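You operate a simulated robot arm through the tools that you are given. There is no shell and no other tool.

You run a simulated robot arm. Do the job below in one go: nothing can be reset, and whatever is moved stays where it is left.

Task
Flip the dust switch on first, then sand the paint run off the door panel.
Fine: use the sanding block and put it back; switch off after the sanding. Where these are worked on the way, their far stop is far enough and under half their travel is too little: dust switch. What is to be rubbed or washed off counts as gone when no trace of it is left.

Only the result counts: the job must be done as asked and must still hold three seconds after the hand-in. Knocking over, shifting, dropping, spilling or breaking anything else fails it.

Robot
A 6-joint arm with a two-finger gripper, fixed in place. Base frame: the origin is on the floor under the middle of its stand, x ahead of it, y to its left, z up. Readings come in mm, rad, newtons and seconds.
It reaches about 1572 mm from its shoulder. Its first joint turns from -2.897 to 2.897 rad. Payload 2.45 kg.
The tool frame sits at the grasp point between the pads (the TCP): z along the fingers, y along the line on which they close. The tips reach 20 mm beyond it. The gripper opens to 140 mm; its body begins 168 mm behind the TCP.
Orientation is told as [roll, pitch, yaw] about the base's x, y, z axes, in that order, counted from this pose: with the fingers straight down and closing along the base's y, the tool's x points along the base's -x, its y along +y and its z along -z.

Tools
- The arm moves only by the tool play_rows. Its argument "motion" is a list of rows, each a list of 7 numbers: the shift along the tool's x, y, z in mm, then the turn, a rotation vector about the tool's x, y, z in rad, then the gripper command, from -1 (fully open) to 1 (shut), values between in proportion. In form: [[x, y, z, ax, ay, az, fingers], ...]. A call has 1 to 20 rows; each row shifts and turns the commanded pose from where the row before left it, along the tool's axes as they then stand. A row lasts 0.2 s, in which the tool goes at most 50 mm and 0.15 rad; a call with a longer step from one row to the next is refused whole, and so is a gripper value outside its range. A pose out of reach is approached as far as the arm can. The call stops where the force on the tool passes 80 N (or 10 N more than at its start, if that is more) or the arm is blocked; 0.2 s more then pass. Each finger travels about 45 mm/s and halts on what it meets, pressing with about 38 N; the grip force reading is that of the motor and also rises with nothing between the fingers. The clock runs only during rows and for 0.2 s after the last one: add rows that do not move to give the fingers time. The reply holds the time, the measured pose of the TCP, the force on the tool along the base axes, the opening and the grip force, in the units named above and with some noise, with the torque about the TCP (base axes, N m) and any sound that the robot's microphone picked up.
- Cameras (640 x 400 px; columns grow to the right, rows downward): "scene" is fixed at [397.2, 665.4, 1586.7]; the picture's right is [-0.81, -0.59, 0.00], its down [-0.39, 0.53, -0.75] and it looks along [0.44, -0.61, -0.66] (base axes); focal length 360 px, centre (320, 200). "wrist" rides on the gripper at [78, 11, -209] in the tool frame; the picture's right is [-0.14, 0.99, 0.00], its down [-0.92, -0.13, -0.37] and it looks along [-0.37, -0.05, 0.93] (tool axes); focal length 280 px, centre (320, 200). There is no depth. A picture from a camera that has moved, and an enlarged one, comes with that camera's place and axes in the base frame and with its lens. The place of the scene camera against the robot may be out by one fixed shift of up to 25 mm in any direction.
- snapshot(camera): a new picture of that camera. It takes no simulated time.
- enlarge(camera, box): a new picture of the part [left, top, right, bottom] of that camera's present view, enlarged. It takes no simulated time.
- finish_job(): hands the job in; it is judged then, once.

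Places have to be worked out from the pictures, the camera data and where the tool is seen. Open the gripper and draw the arm clear of the work before you hand the job in, unless the task says otherwise.

The tools are called after "Emit:" by a JSON object that holds its "op" and its "data". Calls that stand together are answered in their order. play_rows: Moves the arm, as the interface text tells. Its arguments: {"type":"object","properties":{"motion":{"type":"array"}},"required":["motion"]} The other tools are called the same way: snapshot (camera) takes a picture; enlarge (camera, box) takes an enlarged picture of a part of a camera's view; finish_job () hands the job in.

At the start:

```text
t: 0.0
eef_pos: [796.0, -187.7, 1157.4]
ee_rot: [0.0, -0.001, 0.001]
wrist_force: [0.3, 0.0, 0.1]
torque: [0.02, 0.03, 0.01]
gripper_width: 139.8
gripper_force: 0.0
```

scene: 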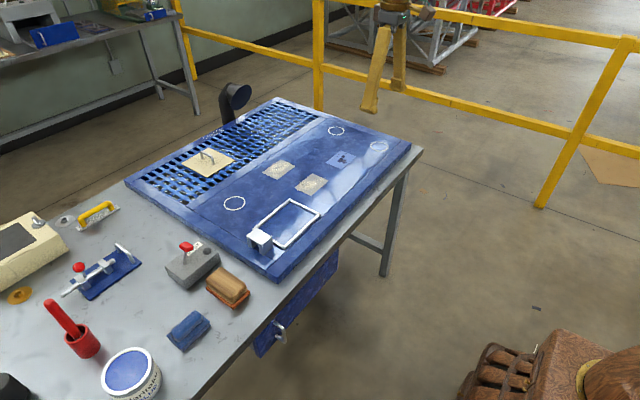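
wrist: 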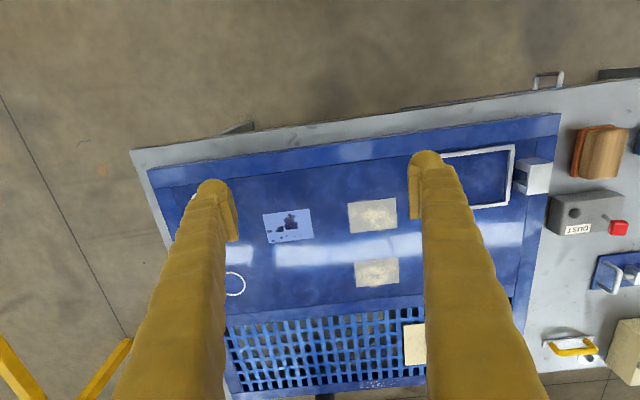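

I'll look closely at both views first to identify the dust switch, the sanding block and the paint run.

Emit:
{"op": "enlarge", "data": {"camera": "scene", "box": [140, 220, 300, 320]}}

Emit:
{"op": "enlarge", "data": {"camera": "scene", "box": [220, 100, 420, 225]}}

Emit:
{"op": "enlarge", "data": {"camera": "wrist", "box": [480, 90, 640, 190]}}

Emit:
{"op": "enlarge", "data": {"camera": "wrist", "box": [480, 160, 640, 260]}}

Emit:
{"op": "enlarge", "data": {"camera": "wrist", "box": [220, 180, 420, 305]}}

```text
4.00 times, centred on (220, 270) of scene
camera zoom: at [397.2, 665.4, 1586.7], right [-0.81, -0.59, 0.0], down [-0.39, 0.53, -0.75], along [0.44, -0.61, -0.66], focal length 1438 px, centre (720, -80)
```

zoom: 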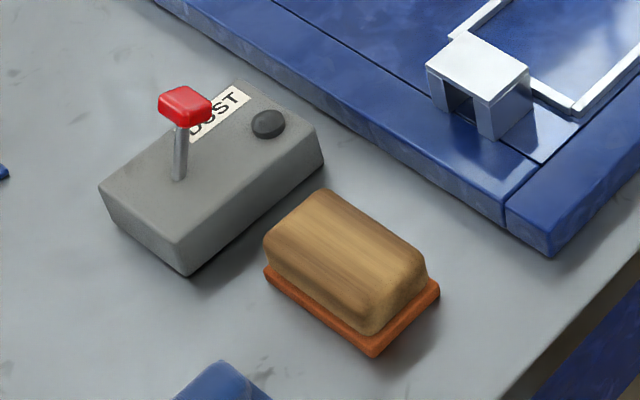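

```text
3.20 times, centred on (320, 162) of scene
camera zoom: at [397.2, 665.4, 1586.7], right [-0.81, -0.59, 0.0], down [-0.39, 0.53, -0.75], along [0.44, -0.61, -0.66], focal length 1151 px, centre (320, 320)
```

zoom: 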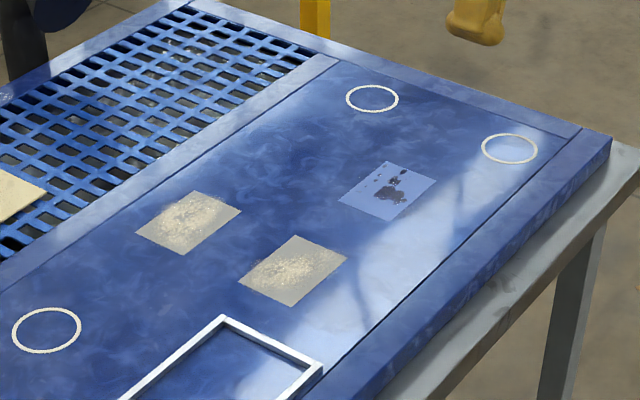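

```text
4.00 times, centred on (560, 140) of wrist
camera zoom: at [717.6, -175.6, 1367.3], right [0.14, 0.99, 0.0], down [0.92, -0.13, 0.37], along [0.37, -0.05, -0.93], focal length 1122 px, centre (-640, 440)
```

zoom: 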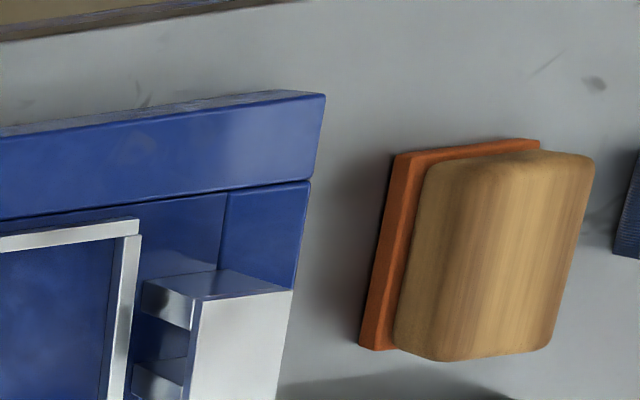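

```text
4.00 times, centred on (560, 210) of wrist
camera zoom: at [717.6, -175.6, 1367.3], right [0.14, 0.99, 0.0], down [0.92, -0.13, 0.37], along [0.37, -0.05, -0.93], focal length 1122 px, centre (-640, 160)
```

zoom: 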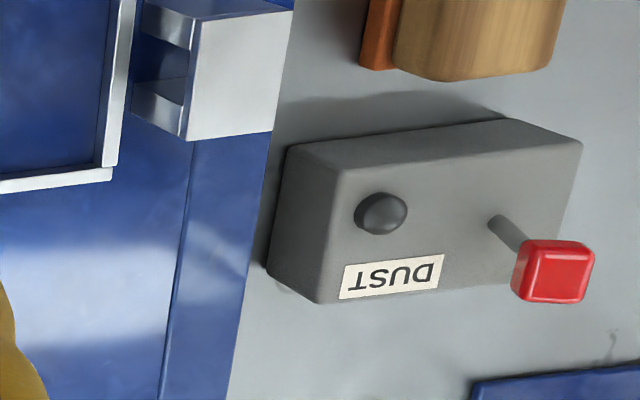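

```text
3.20 times, centred on (320, 242) of wrist
camera zoom: at [717.6, -175.6, 1367.3], right [0.14, 0.99, 0.0], down [0.92, -0.13, 0.37], along [0.37, -0.05, -0.93], focal length 897 px, centre (320, 64)
```

zoom: 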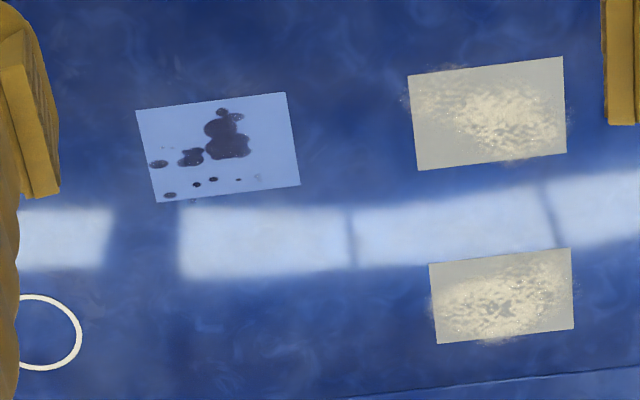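

The dust switch (grey box with red lever) appears near (1040, 370), and the sanding block (wood with an orange base) near (900, 343). The panel has a bluish patch with dark blotches and two beige rough patches. I'll move above the switch and block for a closer wrist view.

Emit:
{"op": "play_rows", "data": {"motion": [[-9.6, 44.8, 9.1, 0, 0, 0, -1], [-9.6, 44.8, 9.1, 0, 0, 0, -1], [-9.6, 44.8, 9.1, 0, 0, 0, -1], [-9.6, 44.8, 9.1, 0, 0, 0, -1], [-9.6, 44.8, 9.1, 0, 0, 0, -1], [-9.6, 44.8, 9.1, 0, 0, 0, -1], [-9.6, 44.8, 9.1, 0, 0, 0, -1], [-9.6, 44.8, 9.1, 0, 0, 0, -1], [-9.6, 44.8, 9.1, 0, 0, 0, -1], [-9.6, 44.8, 9.1, 0, 0, 0, -1], [-9.6, 44.8, 9.1, 0, 0, 0, -1], [-9.6, 44.8, 9.1, 0, 0, 0, -1], [0, 0, 0, 0, 0, 0, -1], [0, 0, 0, 0, 0, 0, -1]]}}

Emit:
{"op": "snapshot", "data": {"camera": "wrist"}}

Emit:
{"op": "snapshot", "data": {"camera": "scene"}}

```text
t: 3.0
eef_pos: [908.1, 352.5, 1047.2]
ee_rot: [0.0, -0.001, 0.0]
wrist_force: [0.2, -1.0, -0.5]
torque: [-0.01, 0.0, 0.01]
gripper_width: 140.2
gripper_force: 0.0
```

```text
taken
camera wrist: at [830.1, 362.2, 1256.0], right [0.14, 0.99, 0.0], down [0.92, -0.13, 0.37], along [0.37, -0.05, -0.93], focal length 280 px, centre (320, 200)
```

wrist: 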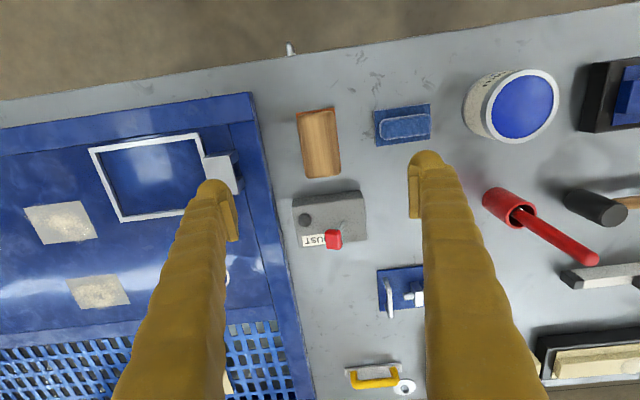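

```text
taken
```

scene: 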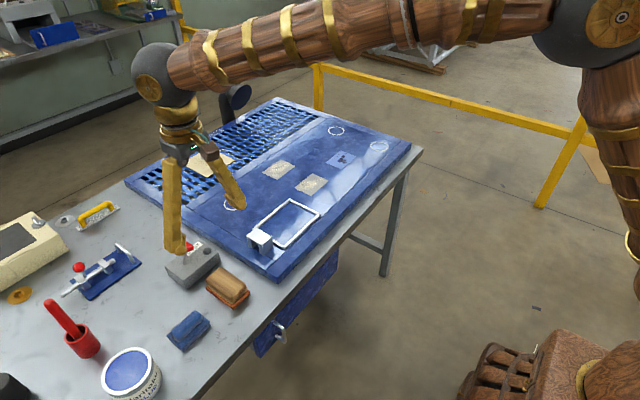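

The gripper is now over the switch area. I'll zoom in on the switch, the wooden block, and the nearby blue and yellow-handled items so I don't confuse them.

Emit:
{"op": "enlarge", "data": {"camera": "wrist", "box": [270, 90, 450, 202]}}

Emit:
{"op": "enlarge", "data": {"camera": "wrist", "box": [275, 170, 395, 260]}}

Emit:
{"op": "enlarge", "data": {"camera": "wrist", "box": [320, 260, 440, 400]}}

Emit:
{"op": "enlarge", "data": {"camera": "wrist", "box": [0, 120, 250, 320]}}

Emit:
{"op": "enlarge", "data": {"camera": "scene", "box": [0, 180, 280, 400]}}

```text
3.56 times, centred on (360, 146) of wrist
camera zoom: at [830.1, 362.2, 1256.0], right [0.14, 0.99, 0.0], down [0.92, -0.13, 0.37], along [0.37, -0.05, -0.93], focal length 997 px, centre (178, 392)
```

zoom: 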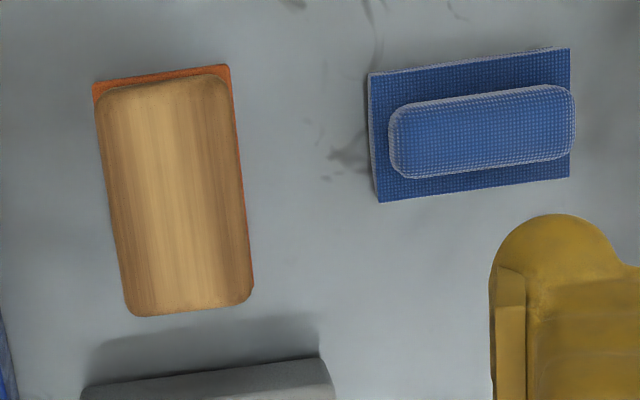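

```text
4.44 times, centred on (335, 215) of wrist
camera zoom: at [830.1, 362.2, 1256.0], right [0.14, 0.99, 0.0], down [0.92, -0.13, 0.37], along [0.37, -0.05, -0.93], focal length 1246 px, centre (253, 133)
```

zoom: 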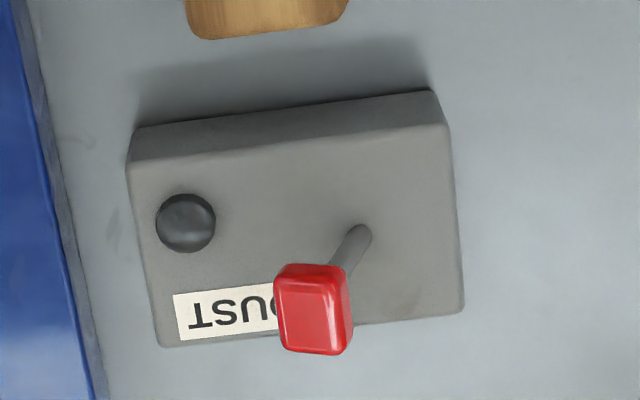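

```text
2.86 times, centred on (380, 330) of wrist
camera zoom: at [830.1, 362.2, 1256.0], right [0.14, 0.99, 0.0], down [0.92, -0.13, 0.37], along [0.37, -0.05, -0.93], focal length 801 px, centre (149, -171)
```

zoom: 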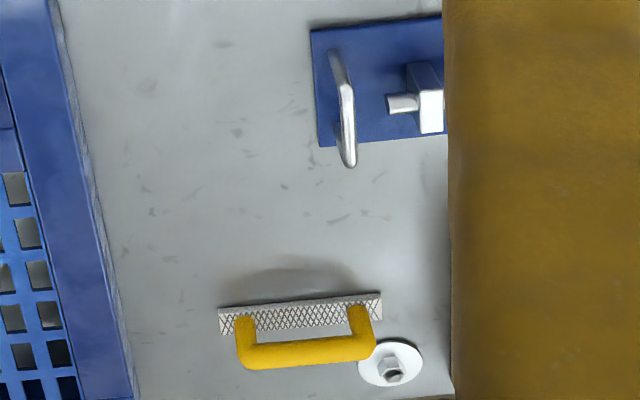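

```text
2.00 times, centred on (125, 220) of wrist
camera zoom: at [830.1, 362.2, 1256.0], right [0.14, 0.99, 0.0], down [0.92, -0.13, 0.37], along [0.37, -0.05, -0.93], focal length 561 px, centre (710, 160)
```

zoom: 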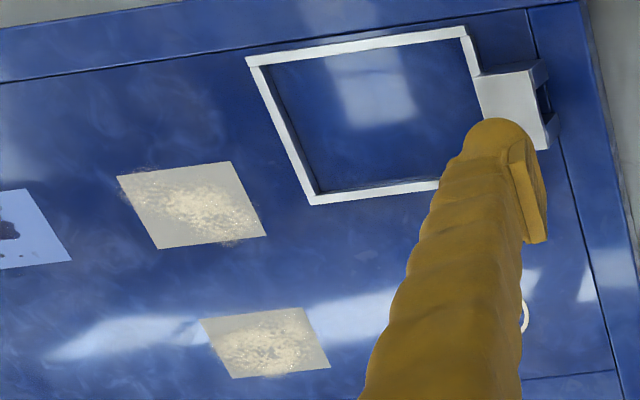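

```text
1.82 times, centred on (140, 290) of scene
camera zoom: at [397.2, 665.4, 1586.7], right [-0.81, -0.59, 0.0], down [-0.39, 0.53, -0.75], along [0.44, -0.61, -0.66], focal length 654 px, centre (647, 36)
```

zoom: 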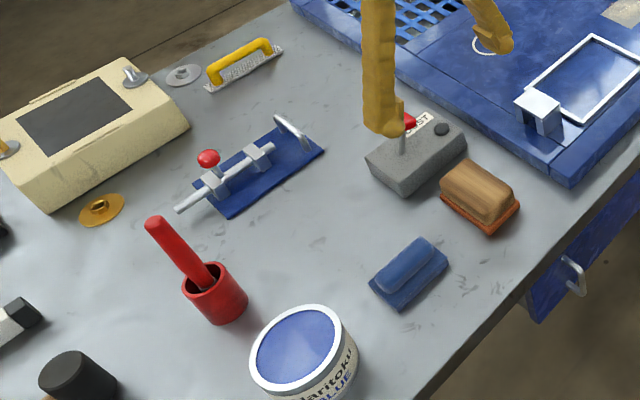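

From two wrist views I triangulate the lever base at about (1042, 371, 838) and the red knob at about (1041, 353, 890). The lever leans toward −y, so it must flip to +y. I'll move above the knob with the fingers partly closed so they straddle it.

Emit:
{"op": "play_rows", "data": {"motion": [[-33.2, 0, 20, 0, 0, 0, 0.1], [-33.2, 0, 20, 0, 0, 0, 0.1], [-33.2, 0, 20, 0, 0, 0, 0.1], [-33.2, 0, 20, 0, 0, 0, 0.1], [0, 0, 0, 0, 0, 0, 0.1], [0, 0, 0, 0, 0, 0, 0.1], [0, 0, 0, 0, 0, 0, 0.1]]}}

Emit:
{"op": "snapshot", "data": {"camera": "wrist"}}

Emit:
{"op": "snapshot", "data": {"camera": "scene"}}

```text
t: 4.6
eef_pos: [1040.9, 351.7, 968.8]
ee_rot: [-0.001, 0.0, 0.002]
wrist_force: [0.3, 0.9, 0.7]
torque: [-0.01, 0.0, -0.01]
gripper_width: 62.8
gripper_force: 0.0
```

```text
taken
camera wrist: at [963.0, 363.1, 1177.4], right [0.14, 0.99, 0.0], down [0.92, -0.13, 0.37], along [0.37, -0.05, -0.93], focal length 280 px, centre (320, 200)
```

wrist: 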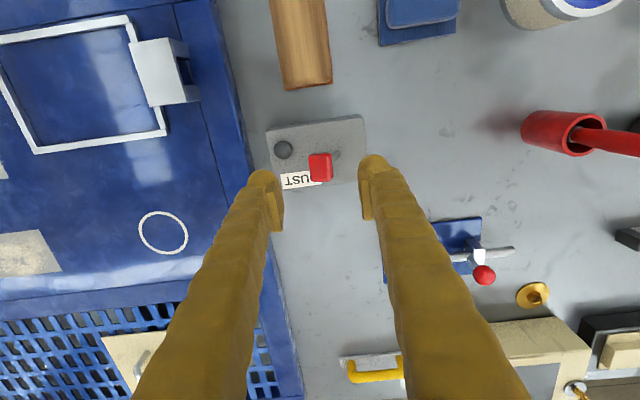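

```text
taken
```

scene: 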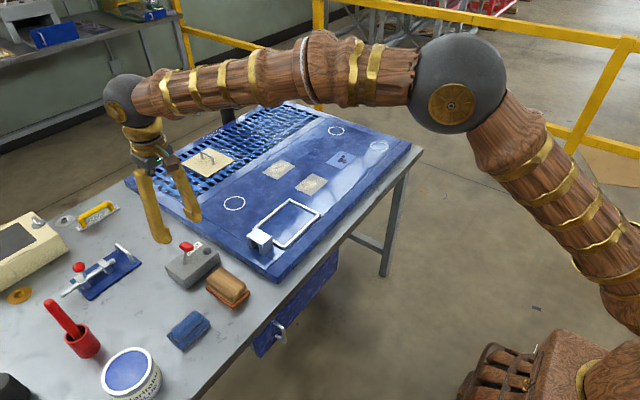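

The knob sits centred between the fingers in the picture, at about (1040, 353, 888). I'll descend so the pads straddle it.

Emit:
{"op": "play_rows", "data": {"motion": [[0, 0, 28, 0, 0, 0, 0.1], [0, 0, 28, 0, 0, 0, 0.1], [0, 0, 28, 0, 0, 0, 0.1], [0, 0, 0, 0, 0, 0, 0.1]]}}

Emit:
{"op": "snapshot", "data": {"camera": "wrist"}}

Emit:
{"op": "enlarge", "data": {"camera": "scene", "box": [110, 180, 270, 300]}}

```text
t: 5.6
eef_pos: [1044.2, 351.2, 885.2]
ee_rot: [0.001, 0.0, 0.0]
wrist_force: [0.5, 0.5, -0.2]
torque: [0.02, 0.01, 0.02]
gripper_width: 63.1
gripper_force: 0.1
```

```text
taken
camera wrist: at [965.3, 362.0, 1094.1], right [0.14, 0.99, 0.0], down [0.92, -0.13, 0.37], along [0.37, -0.05, -0.93], focal length 280 px, centre (320, 200)
```

wrist: 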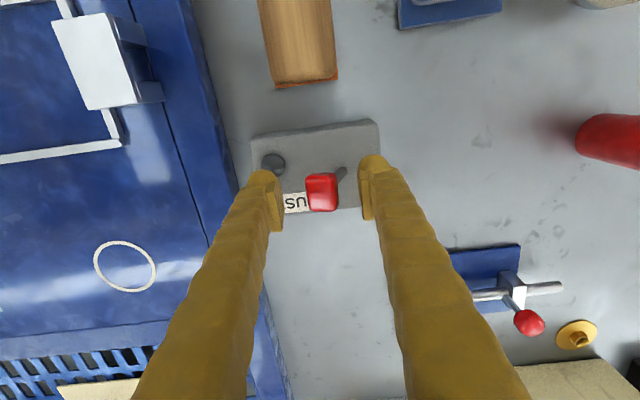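

```text
3.33 times, centred on (190, 240) of scene
camera zoom: at [397.2, 665.4, 1586.7], right [-0.81, -0.59, 0.0], down [-0.39, 0.53, -0.75], along [0.44, -0.61, -0.66], focal length 1198 px, centre (753, 67)
```

zoom: 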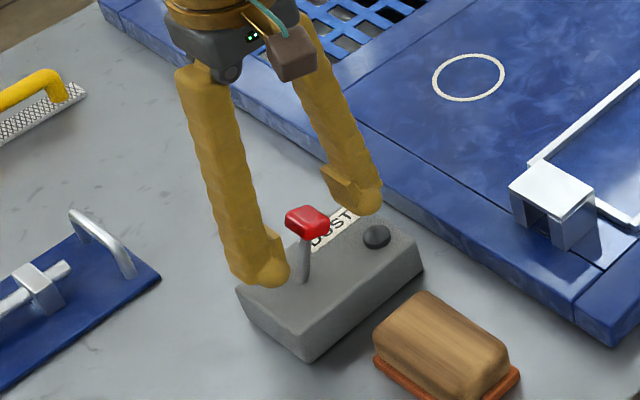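

The fingers straddle the red knob. I'll push toward +y with the −y finger, in small steps.

Emit:
{"op": "play_rows", "data": {"motion": [[0, 8, 0, 0, 0, 0, 0.1], [0, 8, 0, 0, 0, 0, 0.1], [0, 8, 0, 0, 0, 0, 0.1], [0, 8, 0, 0, 0, 0, 0.1], [0, 8, 0, 0, 0, 0, 0.1], [0, 0, 0, 0, 0, 0, 0.1]]}}

Emit:
{"op": "snapshot", "data": {"camera": "wrist"}}

```text
t: 7.0
eef_pos: [1045.0, 392.4, 885.3]
ee_rot: [0.0, 0.0, 0.003]
wrist_force: [-0.3, 0.0, 0.1]
torque: [-0.01, 0.03, -0.01]
gripper_width: 63.2
gripper_force: 0.3
```

```text
taken
camera wrist: at [965.0, 402.2, 1094.3], right [0.14, 0.99, 0.0], down [0.92, -0.13, 0.37], along [0.37, -0.05, -0.93], focal length 280 px, centre (320, 200)
```

wrist: 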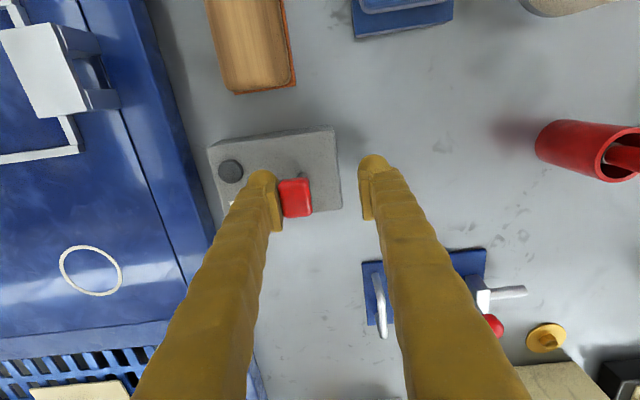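

The knob is following the finger and the lever is about upright. I'll continue toward the far stop with small steps.

Emit:
{"op": "play_rows", "data": {"motion": [[0, 6, 0, 0, 0, 0, 0.1], [0, 6, 0, 0, 0, 0, 0.1], [0, 4, 0, 0, 0, 0, 0.1], [0, 4, 0, 0, 0, 0, 0.1], [0, 0, 0, 0, 0, 0, 0.1]]}}

Emit:
{"op": "snapshot", "data": {"camera": "wrist"}}

```text
t: 8.2
eef_pos: [1042.7, 410.9, 886.0]
ee_rot: [-0.001, 0.0, 0.0]
wrist_force: [0.1, 0.6, 0.6]
torque: [-0.03, 0.02, 0.01]
gripper_width: 62.7
gripper_force: 0.0
```

```text
taken
camera wrist: at [964.7, 421.8, 1093.9], right [0.14, 0.99, 0.0], down [0.92, -0.13, 0.37], along [0.37, -0.05, -0.93], focal length 280 px, centre (320, 200)
```

wrist: 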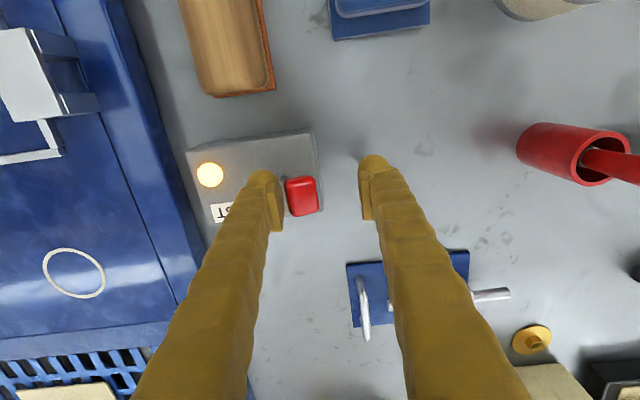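

The lamp is now lit. I'll look closer to see whether the lever has reached its far stop.

Emit:
{"op": "enlarge", "data": {"camera": "wrist", "box": [180, 120, 340, 240]}}

Emit:
{"op": "enlarge", "data": {"camera": "scene", "box": [110, 180, 270, 300]}}

```text
3.33 times, centred on (260, 180) of wrist
camera zoom: at [964.7, 421.8, 1093.9], right [0.14, 0.99, 0.0], down [0.92, -0.13, 0.37], along [0.37, -0.05, -0.93], focal length 935 px, centre (520, 267)
```

zoom: 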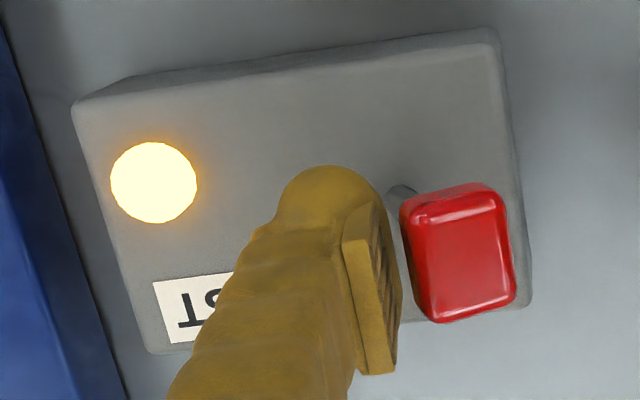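

```text
3.33 times, centred on (190, 240) of scene
camera zoom: at [397.2, 665.4, 1586.7], right [-0.81, -0.59, 0.0], down [-0.39, 0.53, -0.75], along [0.44, -0.61, -0.66], focal length 1198 px, centre (753, 67)
```

zoom: 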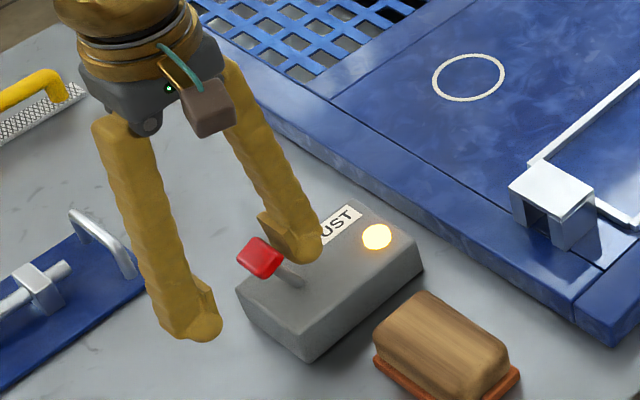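

The lever has snapped over to y≈396, beyond the finger, so the switch is fully on. Next I'll rise clear and move over the sanding block for a precise look.

Emit:
{"op": "play_rows", "data": {"motion": [[0, -4, -10, 0, 0, 0, 0.1], [0, 0, -35, 0, 0, 0, 0.1], [0, 0, -35, 0, 0, 0, 0.1], [0, 0, -30, 0, 0, 0, -0.3], [35, -15, 0, 0, 0, 0, -0.3], [35, -15, 0, 0, 0, 0, -0.3], [35, -14, 0, 0, 0, 0, -0.3], [32, -12, 0, 0, 0, 0, -0.3], [0, 0, 0, 0, 0, 0, -0.3], [0, 0, 0, 0, 0, 0, -0.3]]}}

Emit:
{"op": "snapshot", "data": {"camera": "wrist"}}

Emit:
{"op": "enlarge", "data": {"camera": "scene", "box": [110, 180, 270, 300]}}

```text
t: 10.4
eef_pos: [906.2, 352.4, 996.4]
ee_rot: [-0.001, 0.0, 0.001]
wrist_force: [-0.2, 0.5, -0.2]
torque: [-0.01, -0.04, -0.05]
gripper_width: 91.1
gripper_force: 0.1
```

```text
taken
camera wrist: at [828.9, 362.9, 1204.8], right [0.14, 0.99, 0.0], down [0.92, -0.13, 0.37], along [0.37, -0.05, -0.93], focal length 280 px, centre (320, 200)
```

wrist: 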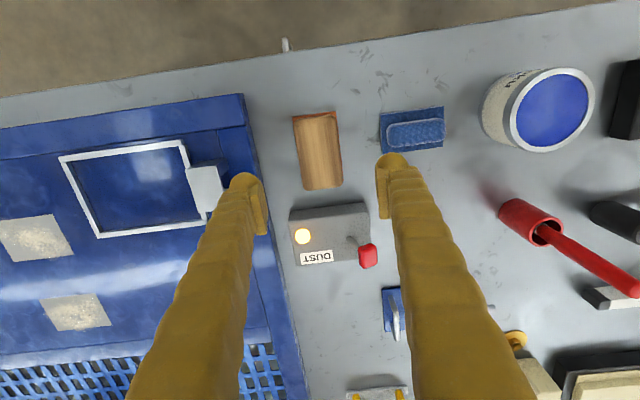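

```text
3.33 times, centred on (190, 240) of scene
camera zoom: at [397.2, 665.4, 1586.7], right [-0.81, -0.59, 0.0], down [-0.39, 0.53, -0.75], along [0.44, -0.61, -0.66], focal length 1198 px, centre (753, 67)
```

zoom: 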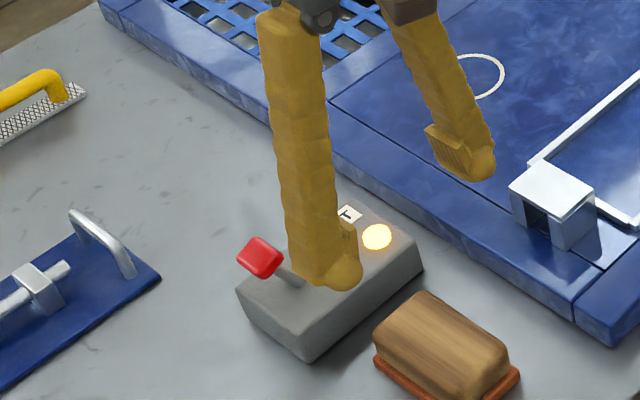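

The lamp stays lit. I'll zoom on the block to locate its edges.

Emit:
{"op": "enlarge", "data": {"camera": "wrist", "box": [270, 95, 398, 195]}}

```text
4.00 times, centred on (334, 145) of wrist
camera zoom: at [828.9, 362.9, 1204.8], right [0.14, 0.99, 0.0], down [0.92, -0.13, 0.37], along [0.37, -0.05, -0.93], focal length 1122 px, centre (264, 420)
```

zoom: 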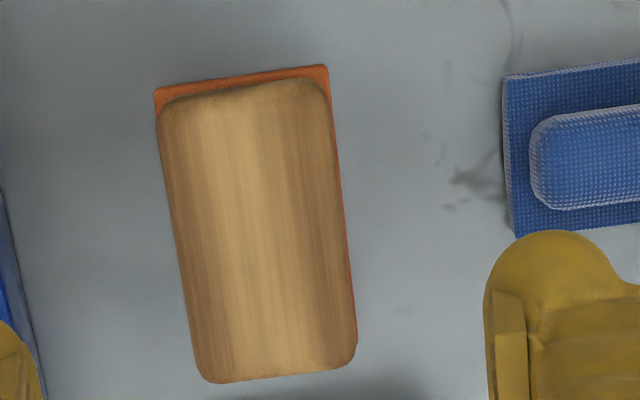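

The block's long axis lies along x, centred near (911, 350). To get heights right before gripping, I'll take a second look from a sideways-shifted position.

Emit:
{"op": "play_rows", "data": {"motion": [[0, -45, 0, 0, 0, 0, -0.3], [0, -45, 0, 0, 0, 0, -0.3], [0, -45, 0, 0, 0, 0, -0.3], [0, -45, 0, 0, 0, 0, -0.3], [0, 0, 0, 0, 0, 0, -0.3], [0, 0, 0, 0, 0, 0, -0.3]]}}

Emit:
{"op": "snapshot", "data": {"camera": "wrist"}}

Emit:
{"op": "enlarge", "data": {"camera": "wrist", "box": [380, 80, 508, 180]}}

```text
t: 11.8
eef_pos: [906.7, 170.3, 991.7]
ee_rot: [0.001, -0.003, -0.001]
wrist_force: [0.1, -0.5, 0.0]
torque: [-0.03, 0.02, 0.0]
gripper_width: 90.8
gripper_force: 0.1
```

```text
taken
camera wrist: at [827.3, 181.6, 1200.9], right [0.14, 0.99, 0.0], down [0.92, -0.13, 0.37], along [0.37, -0.05, -0.93], focal length 280 px, centre (320, 200)
```

wrist: 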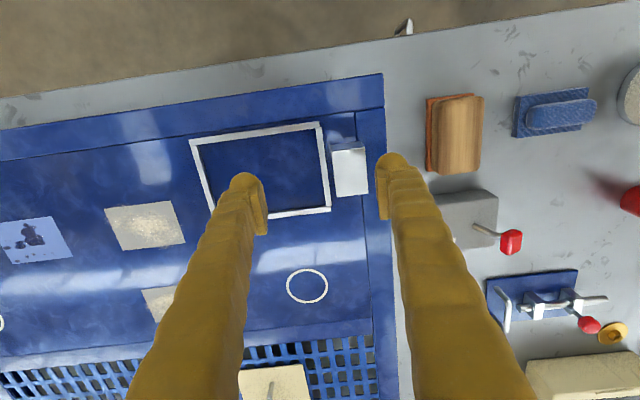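

```text
4.00 times, centred on (444, 130) of wrist
camera zoom: at [827.3, 181.6, 1200.9], right [0.14, 0.99, 0.0], down [0.92, -0.13, 0.37], along [0.37, -0.05, -0.93], focal length 1122 px, centre (-176, 480)
```

zoom: 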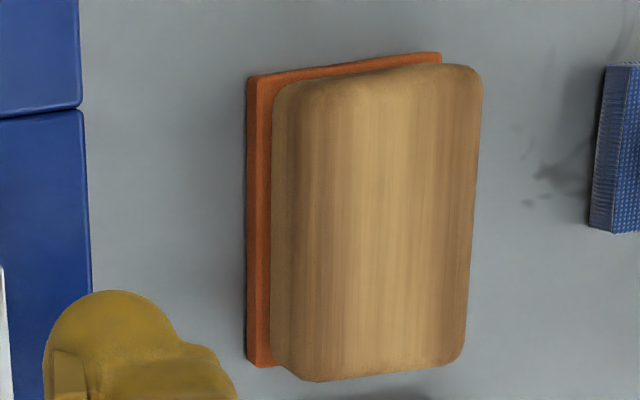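

Triangulation puts the table at about z = 800–803. The block's base spans x 861–961 and y 320–381, it is about 10 mm thick, and the wood top is near z 842. I'll go back over the block and descend part-way to check alignment.

Emit:
{"op": "play_rows", "data": {"motion": [[-1.25, 44.7, 0, 0, 0, 0, -0.3], [-1.25, 44.7, 0, 0, 0, 0, -0.3], [-1.25, 44.7, 0, 0, 0, 0, -0.3], [-1.25, 44.8, 0, 0, 0, 0, -0.3], [0, 0, 40, 0, 0, 0, -0.3], [0, 0, 40, 0, 0, 0, -0.3], [0, 0, 20, 0, 0, 0, -0.3], [0, 0, 0, 0, 0, 0, -0.3]]}}

Emit:
{"op": "snapshot", "data": {"camera": "wrist"}}

Emit:
{"op": "enlarge", "data": {"camera": "scene", "box": [150, 210, 310, 330]}}

```text
t: 13.6
eef_pos: [911.7, 352.8, 894.3]
ee_rot: [0.0, 0.0, 0.001]
wrist_force: [0.3, 0.1, -0.4]
torque: [-0.04, -0.04, 0.0]
gripper_width: 90.8
gripper_force: 0.1
```

```text
taken
camera wrist: at [833.1, 363.0, 1103.8], right [0.14, 0.99, 0.0], down [0.92, -0.13, 0.37], along [0.36, -0.05, -0.93], focal length 280 px, centre (320, 200)
```

wrist: 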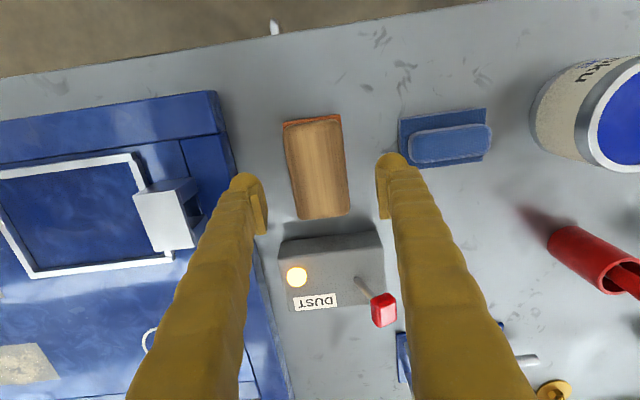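

```text
3.33 times, centred on (230, 270) of scene
camera zoom: at [397.2, 665.4, 1586.7], right [-0.81, -0.59, 0.0], down [-0.39, 0.53, -0.75], along [0.44, -0.61, -0.66], focal length 1198 px, centre (620, -33)
```

zoom: 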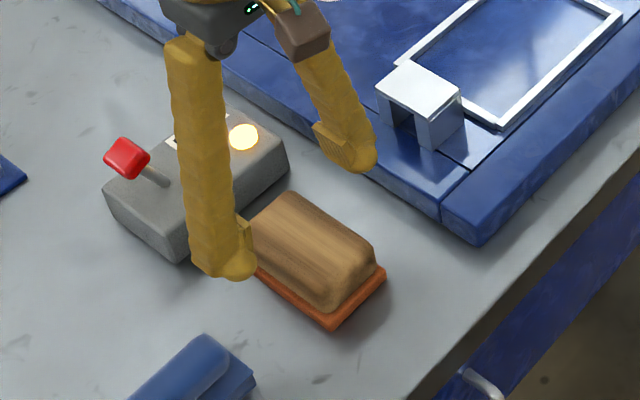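

The block sits between the fingers. I'll zoom in to check centring before the final descent.

Emit:
{"op": "enlarge", "data": {"camera": "wrist", "box": [225, 100, 417, 220]}}

```text
3.33 times, centred on (321, 160) of wrist
camera zoom: at [833.1, 363.0, 1103.8], right [0.14, 0.99, 0.0], down [0.92, -0.13, 0.37], along [0.36, -0.05, -0.93], focal length 935 px, centre (317, 333)
```

zoom: 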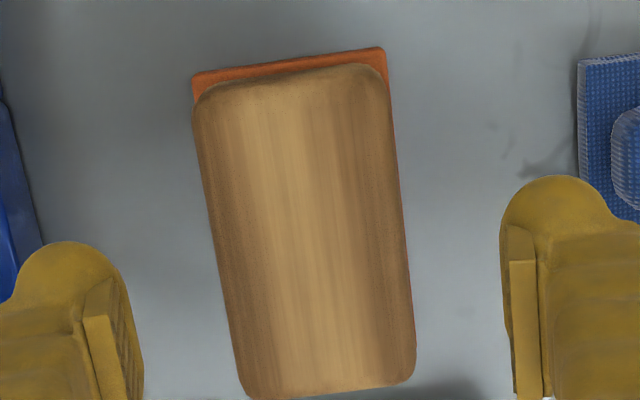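

The block centre is about 1.4 mm to −y of the tool, so I'll correct for that and descend to grip height (z≈836). Then I'll close on the wood.

Emit:
{"op": "play_rows", "data": {"motion": [[0, -1.4, 20, 0, 0, 0, -0.3], [0, 0, 20, 0, 0, 0, -0.3], [0, 0, 12, 0, 0, 0, -0.3], [0, 0, 6.7, 0, 0, 0, -0.3], [0, 0, 0, 0, 0, 0, -0.3]]}}

Emit:
{"op": "enlarge", "data": {"camera": "scene", "box": [150, 210, 310, 330]}}

Emit:
{"op": "snapshot", "data": {"camera": "wrist"}}

```text
t: 14.8
eef_pos: [913.2, 348.6, 836.2]
ee_rot: [0.0, -0.001, 0.0]
wrist_force: [-0.1, 0.1, 0.7]
torque: [-0.03, -0.05, -0.01]
gripper_width: 91.1
gripper_force: 0.1
```

```text
3.33 times, centred on (230, 270) of scene
camera zoom: at [397.2, 665.4, 1586.7], right [-0.81, -0.59, 0.0], down [-0.39, 0.53, -0.75], along [0.44, -0.61, -0.66], focal length 1198 px, centre (620, -33)
```

zoom: 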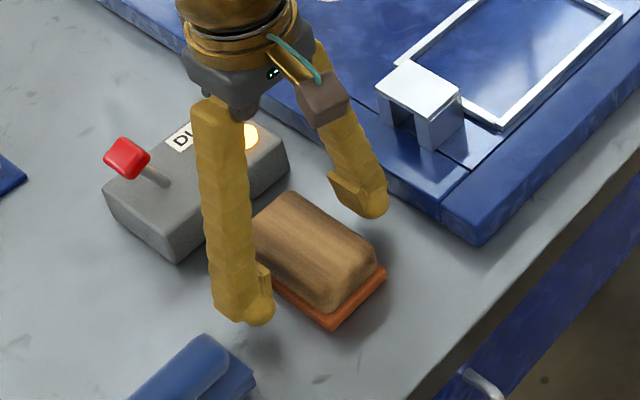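

```text
taken
camera wrist: at [833.9, 359.9, 1045.0], right [0.14, 0.99, 0.0], down [0.92, -0.13, 0.37], along [0.37, -0.05, -0.93], focal length 280 px, centre (320, 200)
```

wrist: 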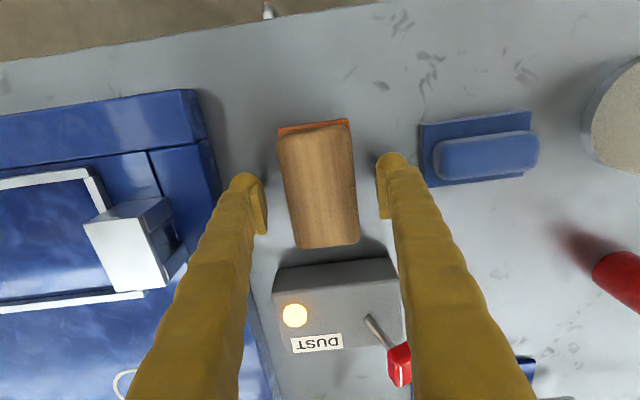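

Fingers are at the wood's flanks and nothing is touching. Closing the grip now.

Emit:
{"op": "play_rows", "data": {"motion": [[0, 0, 0, 0, 0, 0, 0.1], [0, 0, 0, 0, 0, 0, 0.2], [0, 0, 0, 0, 0, 0, 0.4], [0, 0, 0, 0, 0, 0, 1], [0, 0, 0, 0, 0, 0, 1], [0, 0, 0, 0, 0, 0, 1]]}}

Emit:
{"op": "snapshot", "data": {"camera": "wrist"}}

```text
t: 16.2
eef_pos: [912.5, 349.0, 835.8]
ee_rot: [0.001, -0.002, 0.0]
wrist_force: [0.5, 0.6, 1.6]
torque: [-0.03, -0.03, -0.01]
gripper_width: 54.9
gripper_force: 37.4
```

```text
taken
camera wrist: at [833.8, 359.9, 1045.1], right [0.14, 0.99, 0.0], down [0.92, -0.13, 0.37], along [0.37, -0.05, -0.93], focal length 280 px, centre (320, 200)
```

wrist: 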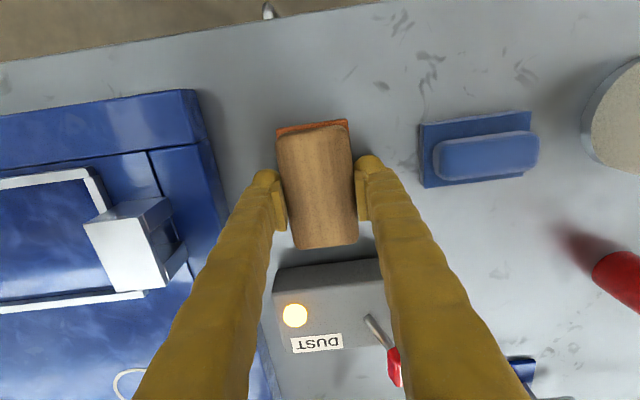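

The grip is firm on the wood (54.9 mm, 37 N), with the TCP at about (912, 349, 836) for the block at its place. I'll lift straight up and check that it comes along.

Emit:
{"op": "play_rows", "data": {"motion": [[0, 0, -5, 0, 0, 0, 1], [0, 0, -10, 0, 0, 0, 1], [0, 0, -20, 0, 0, 0, 1], [0, 0, -30, 0, 0, 0, 1], [0, 0, -40, 0, 0, 0, 1], [0, 0, -45, 0, 0, 0, 1], [0, 0, 0, 0, 0, 0, 1]]}}

Emit:
{"op": "snapshot", "data": {"camera": "scene"}}

Emit:
{"op": "snapshot", "data": {"camera": "wrist"}}

```text
t: 17.8
eef_pos: [912.0, 349.4, 987.1]
ee_rot: [0.0, -0.001, 0.0]
wrist_force: [0.6, -0.4, -1.6]
torque: [0.01, -0.02, -0.01]
gripper_width: 55.1
gripper_force: 38.3
```

```text
taken
```

scene: 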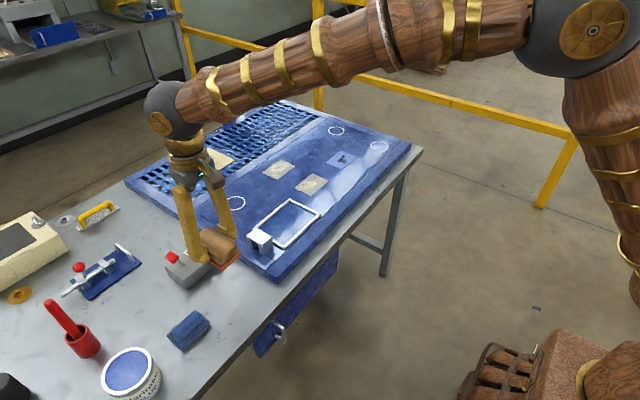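

```text
taken
camera wrist: at [833.6, 360.8, 1195.8], right [0.14, 0.99, 0.0], down [0.92, -0.13, 0.37], along [0.37, -0.05, -0.93], focal length 280 px, centre (320, 200)
```

wrist: 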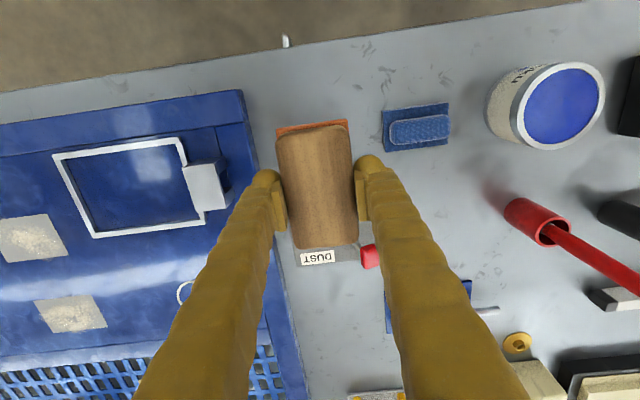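

The block is lifted and held level. I'll carry it over the panel to a viewpoint near the patches, so I can tell which one is the paint run before touching anything.

Emit:
{"op": "play_rows", "data": {"motion": [[-4, -41.4, 0, 0, 0, 0, 1], [-4, -41.4, 0, 0, 0, 0, 1], [-4, -41.4, 0, 0, 0, 0, 1], [-4, -41.4, 0, 0, 0, 0, 1], [-4, -41.4, 0, 0, 0, 0, 1], [-4, -41.4, 0, 0, 0, 0, 1], [-4, -41.4, 0, 0, 0, 0, 1], [-4, -41.4, 0, 0, 0, 0, 1], [-4, -41.4, 0, 0, 0, 0, 1], [-4, -41.4, 0, 0, 0, 0, 1], [-4, -41.4, 0, 0, 0, 0, 1], [-4, -41.4, 0, 0, 0, 0, 1], [0, 0, 0, 0, 0, 0, 1], [0, 0, 0, 0, 0, 0, 1]]}}

Emit:
{"op": "snapshot", "data": {"camera": "wrist"}}

Emit:
{"op": "enlarge", "data": {"camera": "wrist", "box": [150, 110, 300, 210]}}

Emit:
{"op": "enlarge", "data": {"camera": "wrist", "box": [340, 90, 500, 290]}}

```text
t: 20.8
eef_pos: [961.8, -147.6, 986.1]
ee_rot: [0.001, 0.001, -0.001]
wrist_force: [-1.0, 0.1, -2.3]
torque: [0.0, -0.02, -0.03]
gripper_width: 55.2
gripper_force: 37.8
```

```text
taken
camera wrist: at [883.6, -136.7, 1194.8], right [0.14, 0.99, 0.0], down [0.92, -0.13, 0.37], along [0.37, -0.05, -0.93], focal length 280 px, centre (320, 200)
```

wrist: 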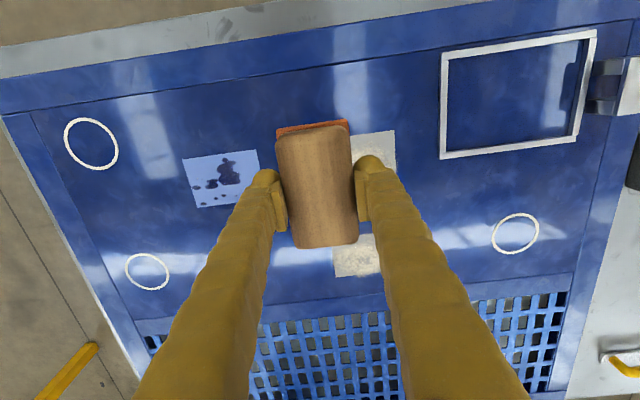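

```text
4.00 times, centred on (225, 160) of wrist
camera zoom: at [883.6, -136.7, 1194.8], right [0.14, 0.99, 0.0], down [0.92, -0.13, 0.37], along [0.37, -0.05, -0.93], focal length 1122 px, centre (700, 360)
```

zoom: 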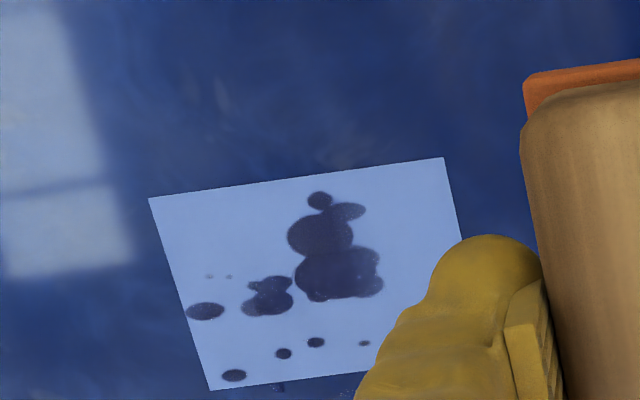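

```text
2.00 times, centred on (420, 190) of wrist
camera zoom: at [883.6, -136.7, 1194.8], right [0.14, 0.99, 0.0], down [0.92, -0.13, 0.37], along [0.37, -0.05, -0.93], focal length 561 px, centre (120, 220)
```

zoom: 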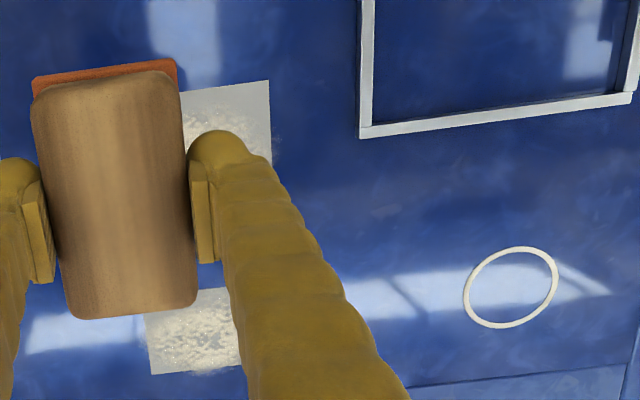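

The light-blue patch with dark run-like blotches is the single odd one; the two beige powdery ones look like filler, which I'll leave alone. The paint run patch spans about x 944–1016, y −335 to −233. The block footprint is 100 (x) by 60 (y), so y-strokes at x≈980 will cover it. I'll move above it and come down to just above the panel.

Emit:
{"op": "play_rows", "data": {"motion": [[-5.25, -34, 0, 0, 0, 0, 1], [-5.25, -34, 0, 0, 0, 0, 1], [-5.25, -34, 0, 0, 0, 0, 1], [-5.25, -34.3, 0, 0, 0, 0, 1], [0, 0, 40, 0, 0, 0, 1], [0, 0, 40, 0, 0, 0, 1], [0, 0, 30, 0, 0, 0, 1], [0, 0, 0, 0, 0, 0, 1]]}}

Emit:
{"op": "snapshot", "data": {"camera": "wrist"}}

Emit:
{"op": "enlarge", "data": {"camera": "scene", "box": [270, 90, 430, 210]}}

```text
t: 22.6
eef_pos: [981.1, -282.0, 875.6]
ee_rot: [-0.001, 0.0, 0.002]
wrist_force: [0.0, 1.2, -1.4]
torque: [-0.01, 0.03, 0.02]
gripper_width: 55.3
gripper_force: 37.9
```

```text
taken
camera wrist: at [903.0, -272.1, 1083.8], right [0.14, 0.99, 0.0], down [0.92, -0.13, 0.37], along [0.36, -0.05, -0.93], focal length 280 px, centre (320, 200)
```

wrist: 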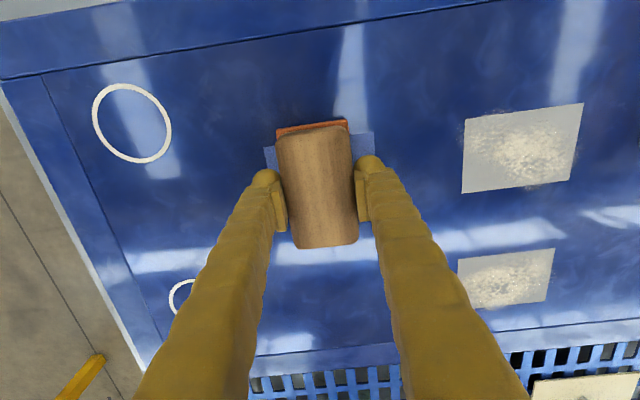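

```text
3.33 times, centred on (350, 150) of scene
camera zoom: at [397.2, 665.4, 1586.7], right [-0.81, -0.59, 0.0], down [-0.39, 0.53, -0.75], along [0.44, -0.61, -0.66], focal length 1198 px, centre (220, 367)
```

zoom: 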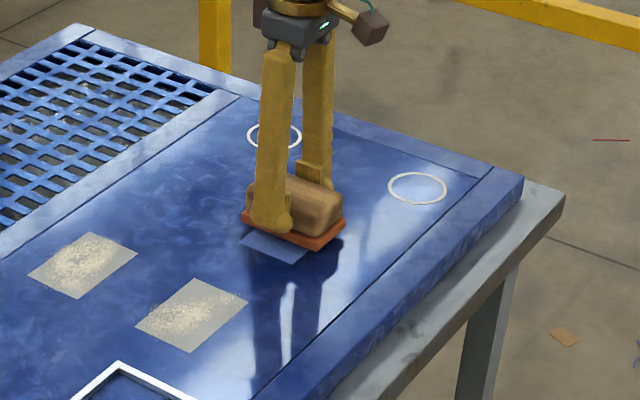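

The block is centred over the patch and about 20 mm above the panel. I'll approach gently.

Emit:
{"op": "play_rows", "data": {"motion": [[0, 0, 5, 0, 0, 0, 1], [0, 0, 5, 0, 0, 0, 1], [0, 0, 4, 0, 0, 0, 1], [0, 0, 0, 0, 0, 0, 1]]}}

Emit:
{"op": "play_rows", "data": {"motion": [[0, 0, 1.5, 0, 0, 0, 1], [0, 0, 1.5, 0, 0, 0, 1], [0, 0, 0, 0, 0, 0, 1]]}}

```text
t: 23.6
eef_pos: [981.7, -282.9, 865.7]
ee_rot: [-0.002, -0.003, 0.002]
wrist_force: [-5.1, 7.9, 39.5]
torque: [0.11, -0.03, 0.05]
gripper_width: 55.5
gripper_force: 37.2
```

```text
t: 24.4
eef_pos: [981.4, -283.9, 861.6]
ee_rot: [0.0, -0.003, 0.002]
wrist_force: [11.3, 12.8, 39.9]
torque: [0.04, 0.03, -0.01]
gripper_width: 56.3
gripper_force: 37.0
```

Contact came about 8 mm earlier than I estimated, at roughly 40 N, and the block has slid a little in the grip. I'll back off in small steps to a lighter pressure.

Emit:
{"op": "play_rows", "data": {"motion": [[0, 0, -1, 0, 0, 0, 1], [0, 0, 0, 0, 0, 0, 1]]}}

```text
t: 25.0
eef_pos: [979.2, -283.1, 860.6]
ee_rot: [-0.001, -0.001, 0.001]
wrist_force: [12.2, 0.5, 27.6]
torque: [-0.12, -0.31, 0.05]
gripper_width: 55.6
gripper_force: 38.1
```

Emit:
{"op": "play_rows", "data": {"motion": [[0, 0, -1, 0, 0, 0, 1], [0, 0, 0, 0, 0, 0, 1]]}}

Emit:
{"op": "enlarge", "data": {"camera": "scene", "box": [290, 100, 410, 190]}}

Emit:
{"op": "enlarge", "data": {"camera": "wrist", "box": [230, 100, 422, 260]}}

```text
t: 25.6
eef_pos: [978.7, -283.5, 861.7]
ee_rot: [-0.001, 0.002, 0.001]
wrist_force: [3.1, -2.9, 10.2]
torque: [-0.15, -0.33, -0.04]
gripper_width: 55.8
gripper_force: 38.2
```

```text
4.44 times, centred on (350, 145) of scene
camera zoom: at [397.2, 665.4, 1586.7], right [-0.81, -0.59, 0.0], down [-0.39, 0.53, -0.75], along [0.44, -0.61, -0.66], focal length 1598 px, centre (187, 444)
```

zoom: 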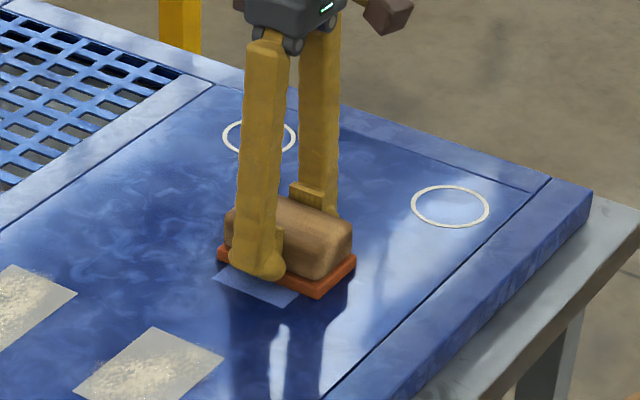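

```text
2.50 times, centred on (326, 180) of wrist
camera zoom: at [901.8, -273.6, 1069.8], right [0.14, 0.99, 0.0], down [0.92, -0.13, 0.37], along [0.36, -0.05, -0.93], focal length 701 px, centre (305, 250)
```

zoom: 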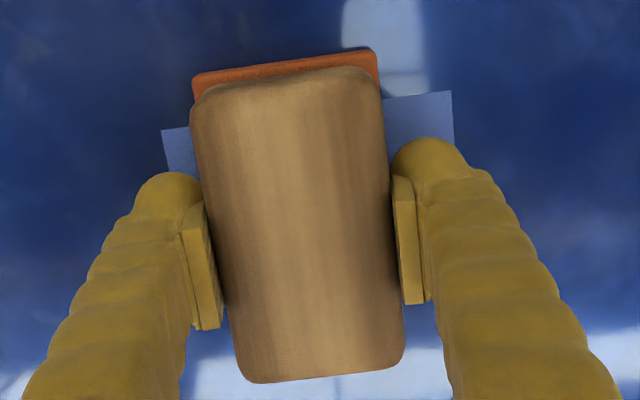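

The pressure is now about 10 N with the block flat on the panel. I'll do one set of strokes along y and watch the force.

Emit:
{"op": "play_rows", "data": {"motion": [[0, 10, 0.3, 0, 0, 0, 1], [0, 10, 0, 0, 0, 0, 1], [0, 10, 0, 0, 0, 0, 1], [0, 10, 0, 0, 0, 0, 1], [0, -10, 0, 0, 0, 0, 1], [0, -10, 0, 0, 0, 0, 1], [0, -10, 0, 0, 0, 0, 1], [0, -10, 0, 0, 0, 0, 1], [0, -10, 0, 0, 0, 0, 1], [0, -10, 0, 0, 0, 0, 1], [0, -10, 0, 0, 0, 0, 1], [0, -10, 0, 0, 0, 0, 1], [0, 0, 0, 0, 0, 0, 1]]}}

Emit:
{"op": "snapshot", "data": {"camera": "wrist"}}

Emit:
{"op": "enlarge", "data": {"camera": "scene", "box": [290, 100, 410, 190]}}

```text
t: 28.4
eef_pos: [981.1, -323.3, 859.3]
ee_rot: [0.0, 0.0, 0.002]
wrist_force: [0.1, 0.3, -1.6]
torque: [0.04, 0.0, -0.01]
gripper_width: 55.7
gripper_force: 38.0
```

```text
taken
camera wrist: at [903.1, -313.0, 1069.8], right [0.14, 0.99, 0.0], down [0.92, -0.13, 0.37], along [0.36, -0.05, -0.93], focal length 280 px, centre (320, 200)
```

wrist: 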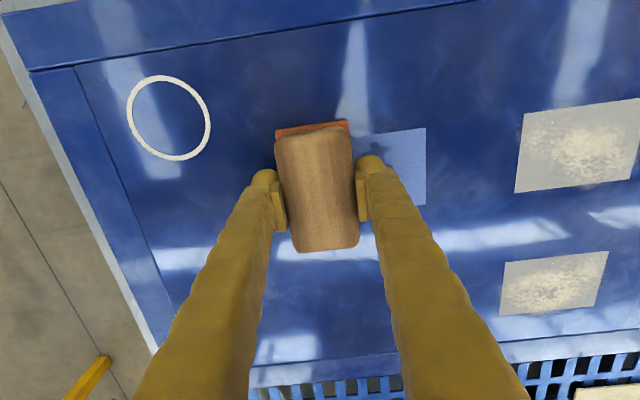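

```text
4.44 times, centred on (350, 145) of scene
camera zoom: at [397.2, 665.4, 1586.7], right [-0.81, -0.59, 0.0], down [-0.39, 0.53, -0.75], along [0.44, -0.61, -0.66], focal length 1598 px, centre (187, 444)
```

zoom: 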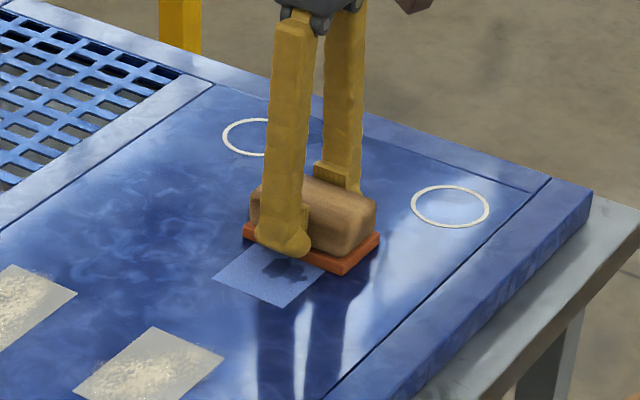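

The force dropped to zero, so the block relaxed in the grip during the stroke, though it does appear to have rubbed. I'll lower in 0.5–1 mm steps until contact returns.

Emit:
{"op": "play_rows", "data": {"motion": [[0, 0, 0.7, 0, 0, 0, 1], [0, 0, 0, 0, 0, 0, 1]]}}

```text
t: 29.0
eef_pos: [982.1, -324.0, 860.9]
ee_rot: [0.0, 0.001, 0.002]
wrist_force: [0.7, 1.2, 2.8]
torque: [0.08, 0.22, -0.1]
gripper_width: 56.0
gripper_force: 38.1
```

Emit:
{"op": "play_rows", "data": {"motion": [[0, 0, 0.6, 0, 0, 0, 1], [0, 0, 0, 0, 0, 0, 1]]}}

```text
t: 29.6
eef_pos: [981.6, -324.7, 860.3]
ee_rot: [-0.001, 0.001, 0.002]
wrist_force: [6.0, 1.9, 13.6]
torque: [0.09, 0.64, -0.12]
gripper_width: 55.9
gripper_force: 37.8
```

Contact is back at about 13 N. Now I'll do a full stroke toward +y and read the force there.

Emit:
{"op": "play_rows", "data": {"motion": [[0, 10, 0, 0, 0, 0, 1], [0, 10, 0, 0, 0, 0, 1], [0, 10, 0, 0, 0, 0, 1], [0, 10, 0, 0, 0, 0, 1], [0, 10, 0, 0, 0, 0, 1], [0, 10, 0, 0, 0, 0, 1], [0, 10, 0, 0, 0, 0, 1], [0, 10, 0, 0, 0, 0, 1]]}}

Emit:
{"op": "snapshot", "data": {"camera": "wrist"}}

Emit:
{"op": "enlarge", "data": {"camera": "scene", "box": [290, 100, 410, 190]}}

```text
t: 31.4
eef_pos: [980.6, -244.1, 859.5]
ee_rot: [0.0, -0.003, -0.001]
wrist_force: [-0.8, -10.8, 33.3]
torque: [-0.02, 0.07, 0.1]
gripper_width: 55.6
gripper_force: 37.7
```

```text
taken
camera wrist: at [902.1, -233.2, 1069.3], right [0.14, 0.99, 0.0], down [0.92, -0.13, 0.37], along [0.37, -0.05, -0.93], focal length 280 px, centre (320, 200)
```

wrist: 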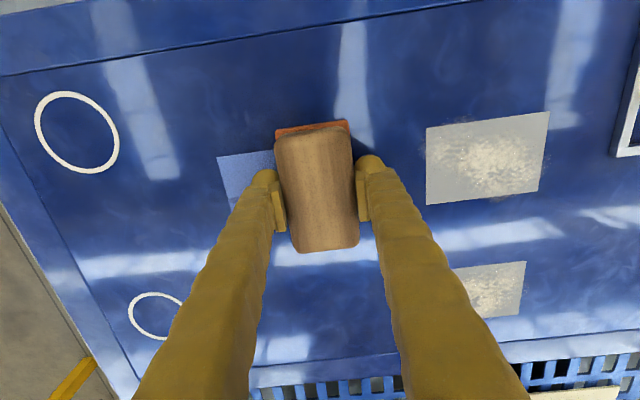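

```text
4.44 times, centred on (350, 145) of scene
camera zoom: at [397.2, 665.4, 1586.7], right [-0.81, -0.59, 0.0], down [-0.39, 0.53, -0.75], along [0.44, -0.61, -0.66], focal length 1598 px, centre (187, 444)
```

zoom: 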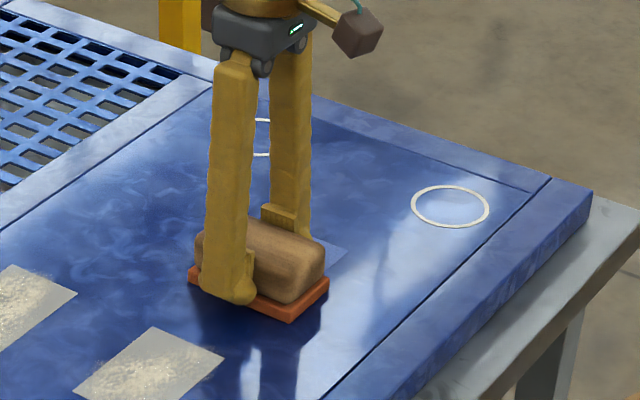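

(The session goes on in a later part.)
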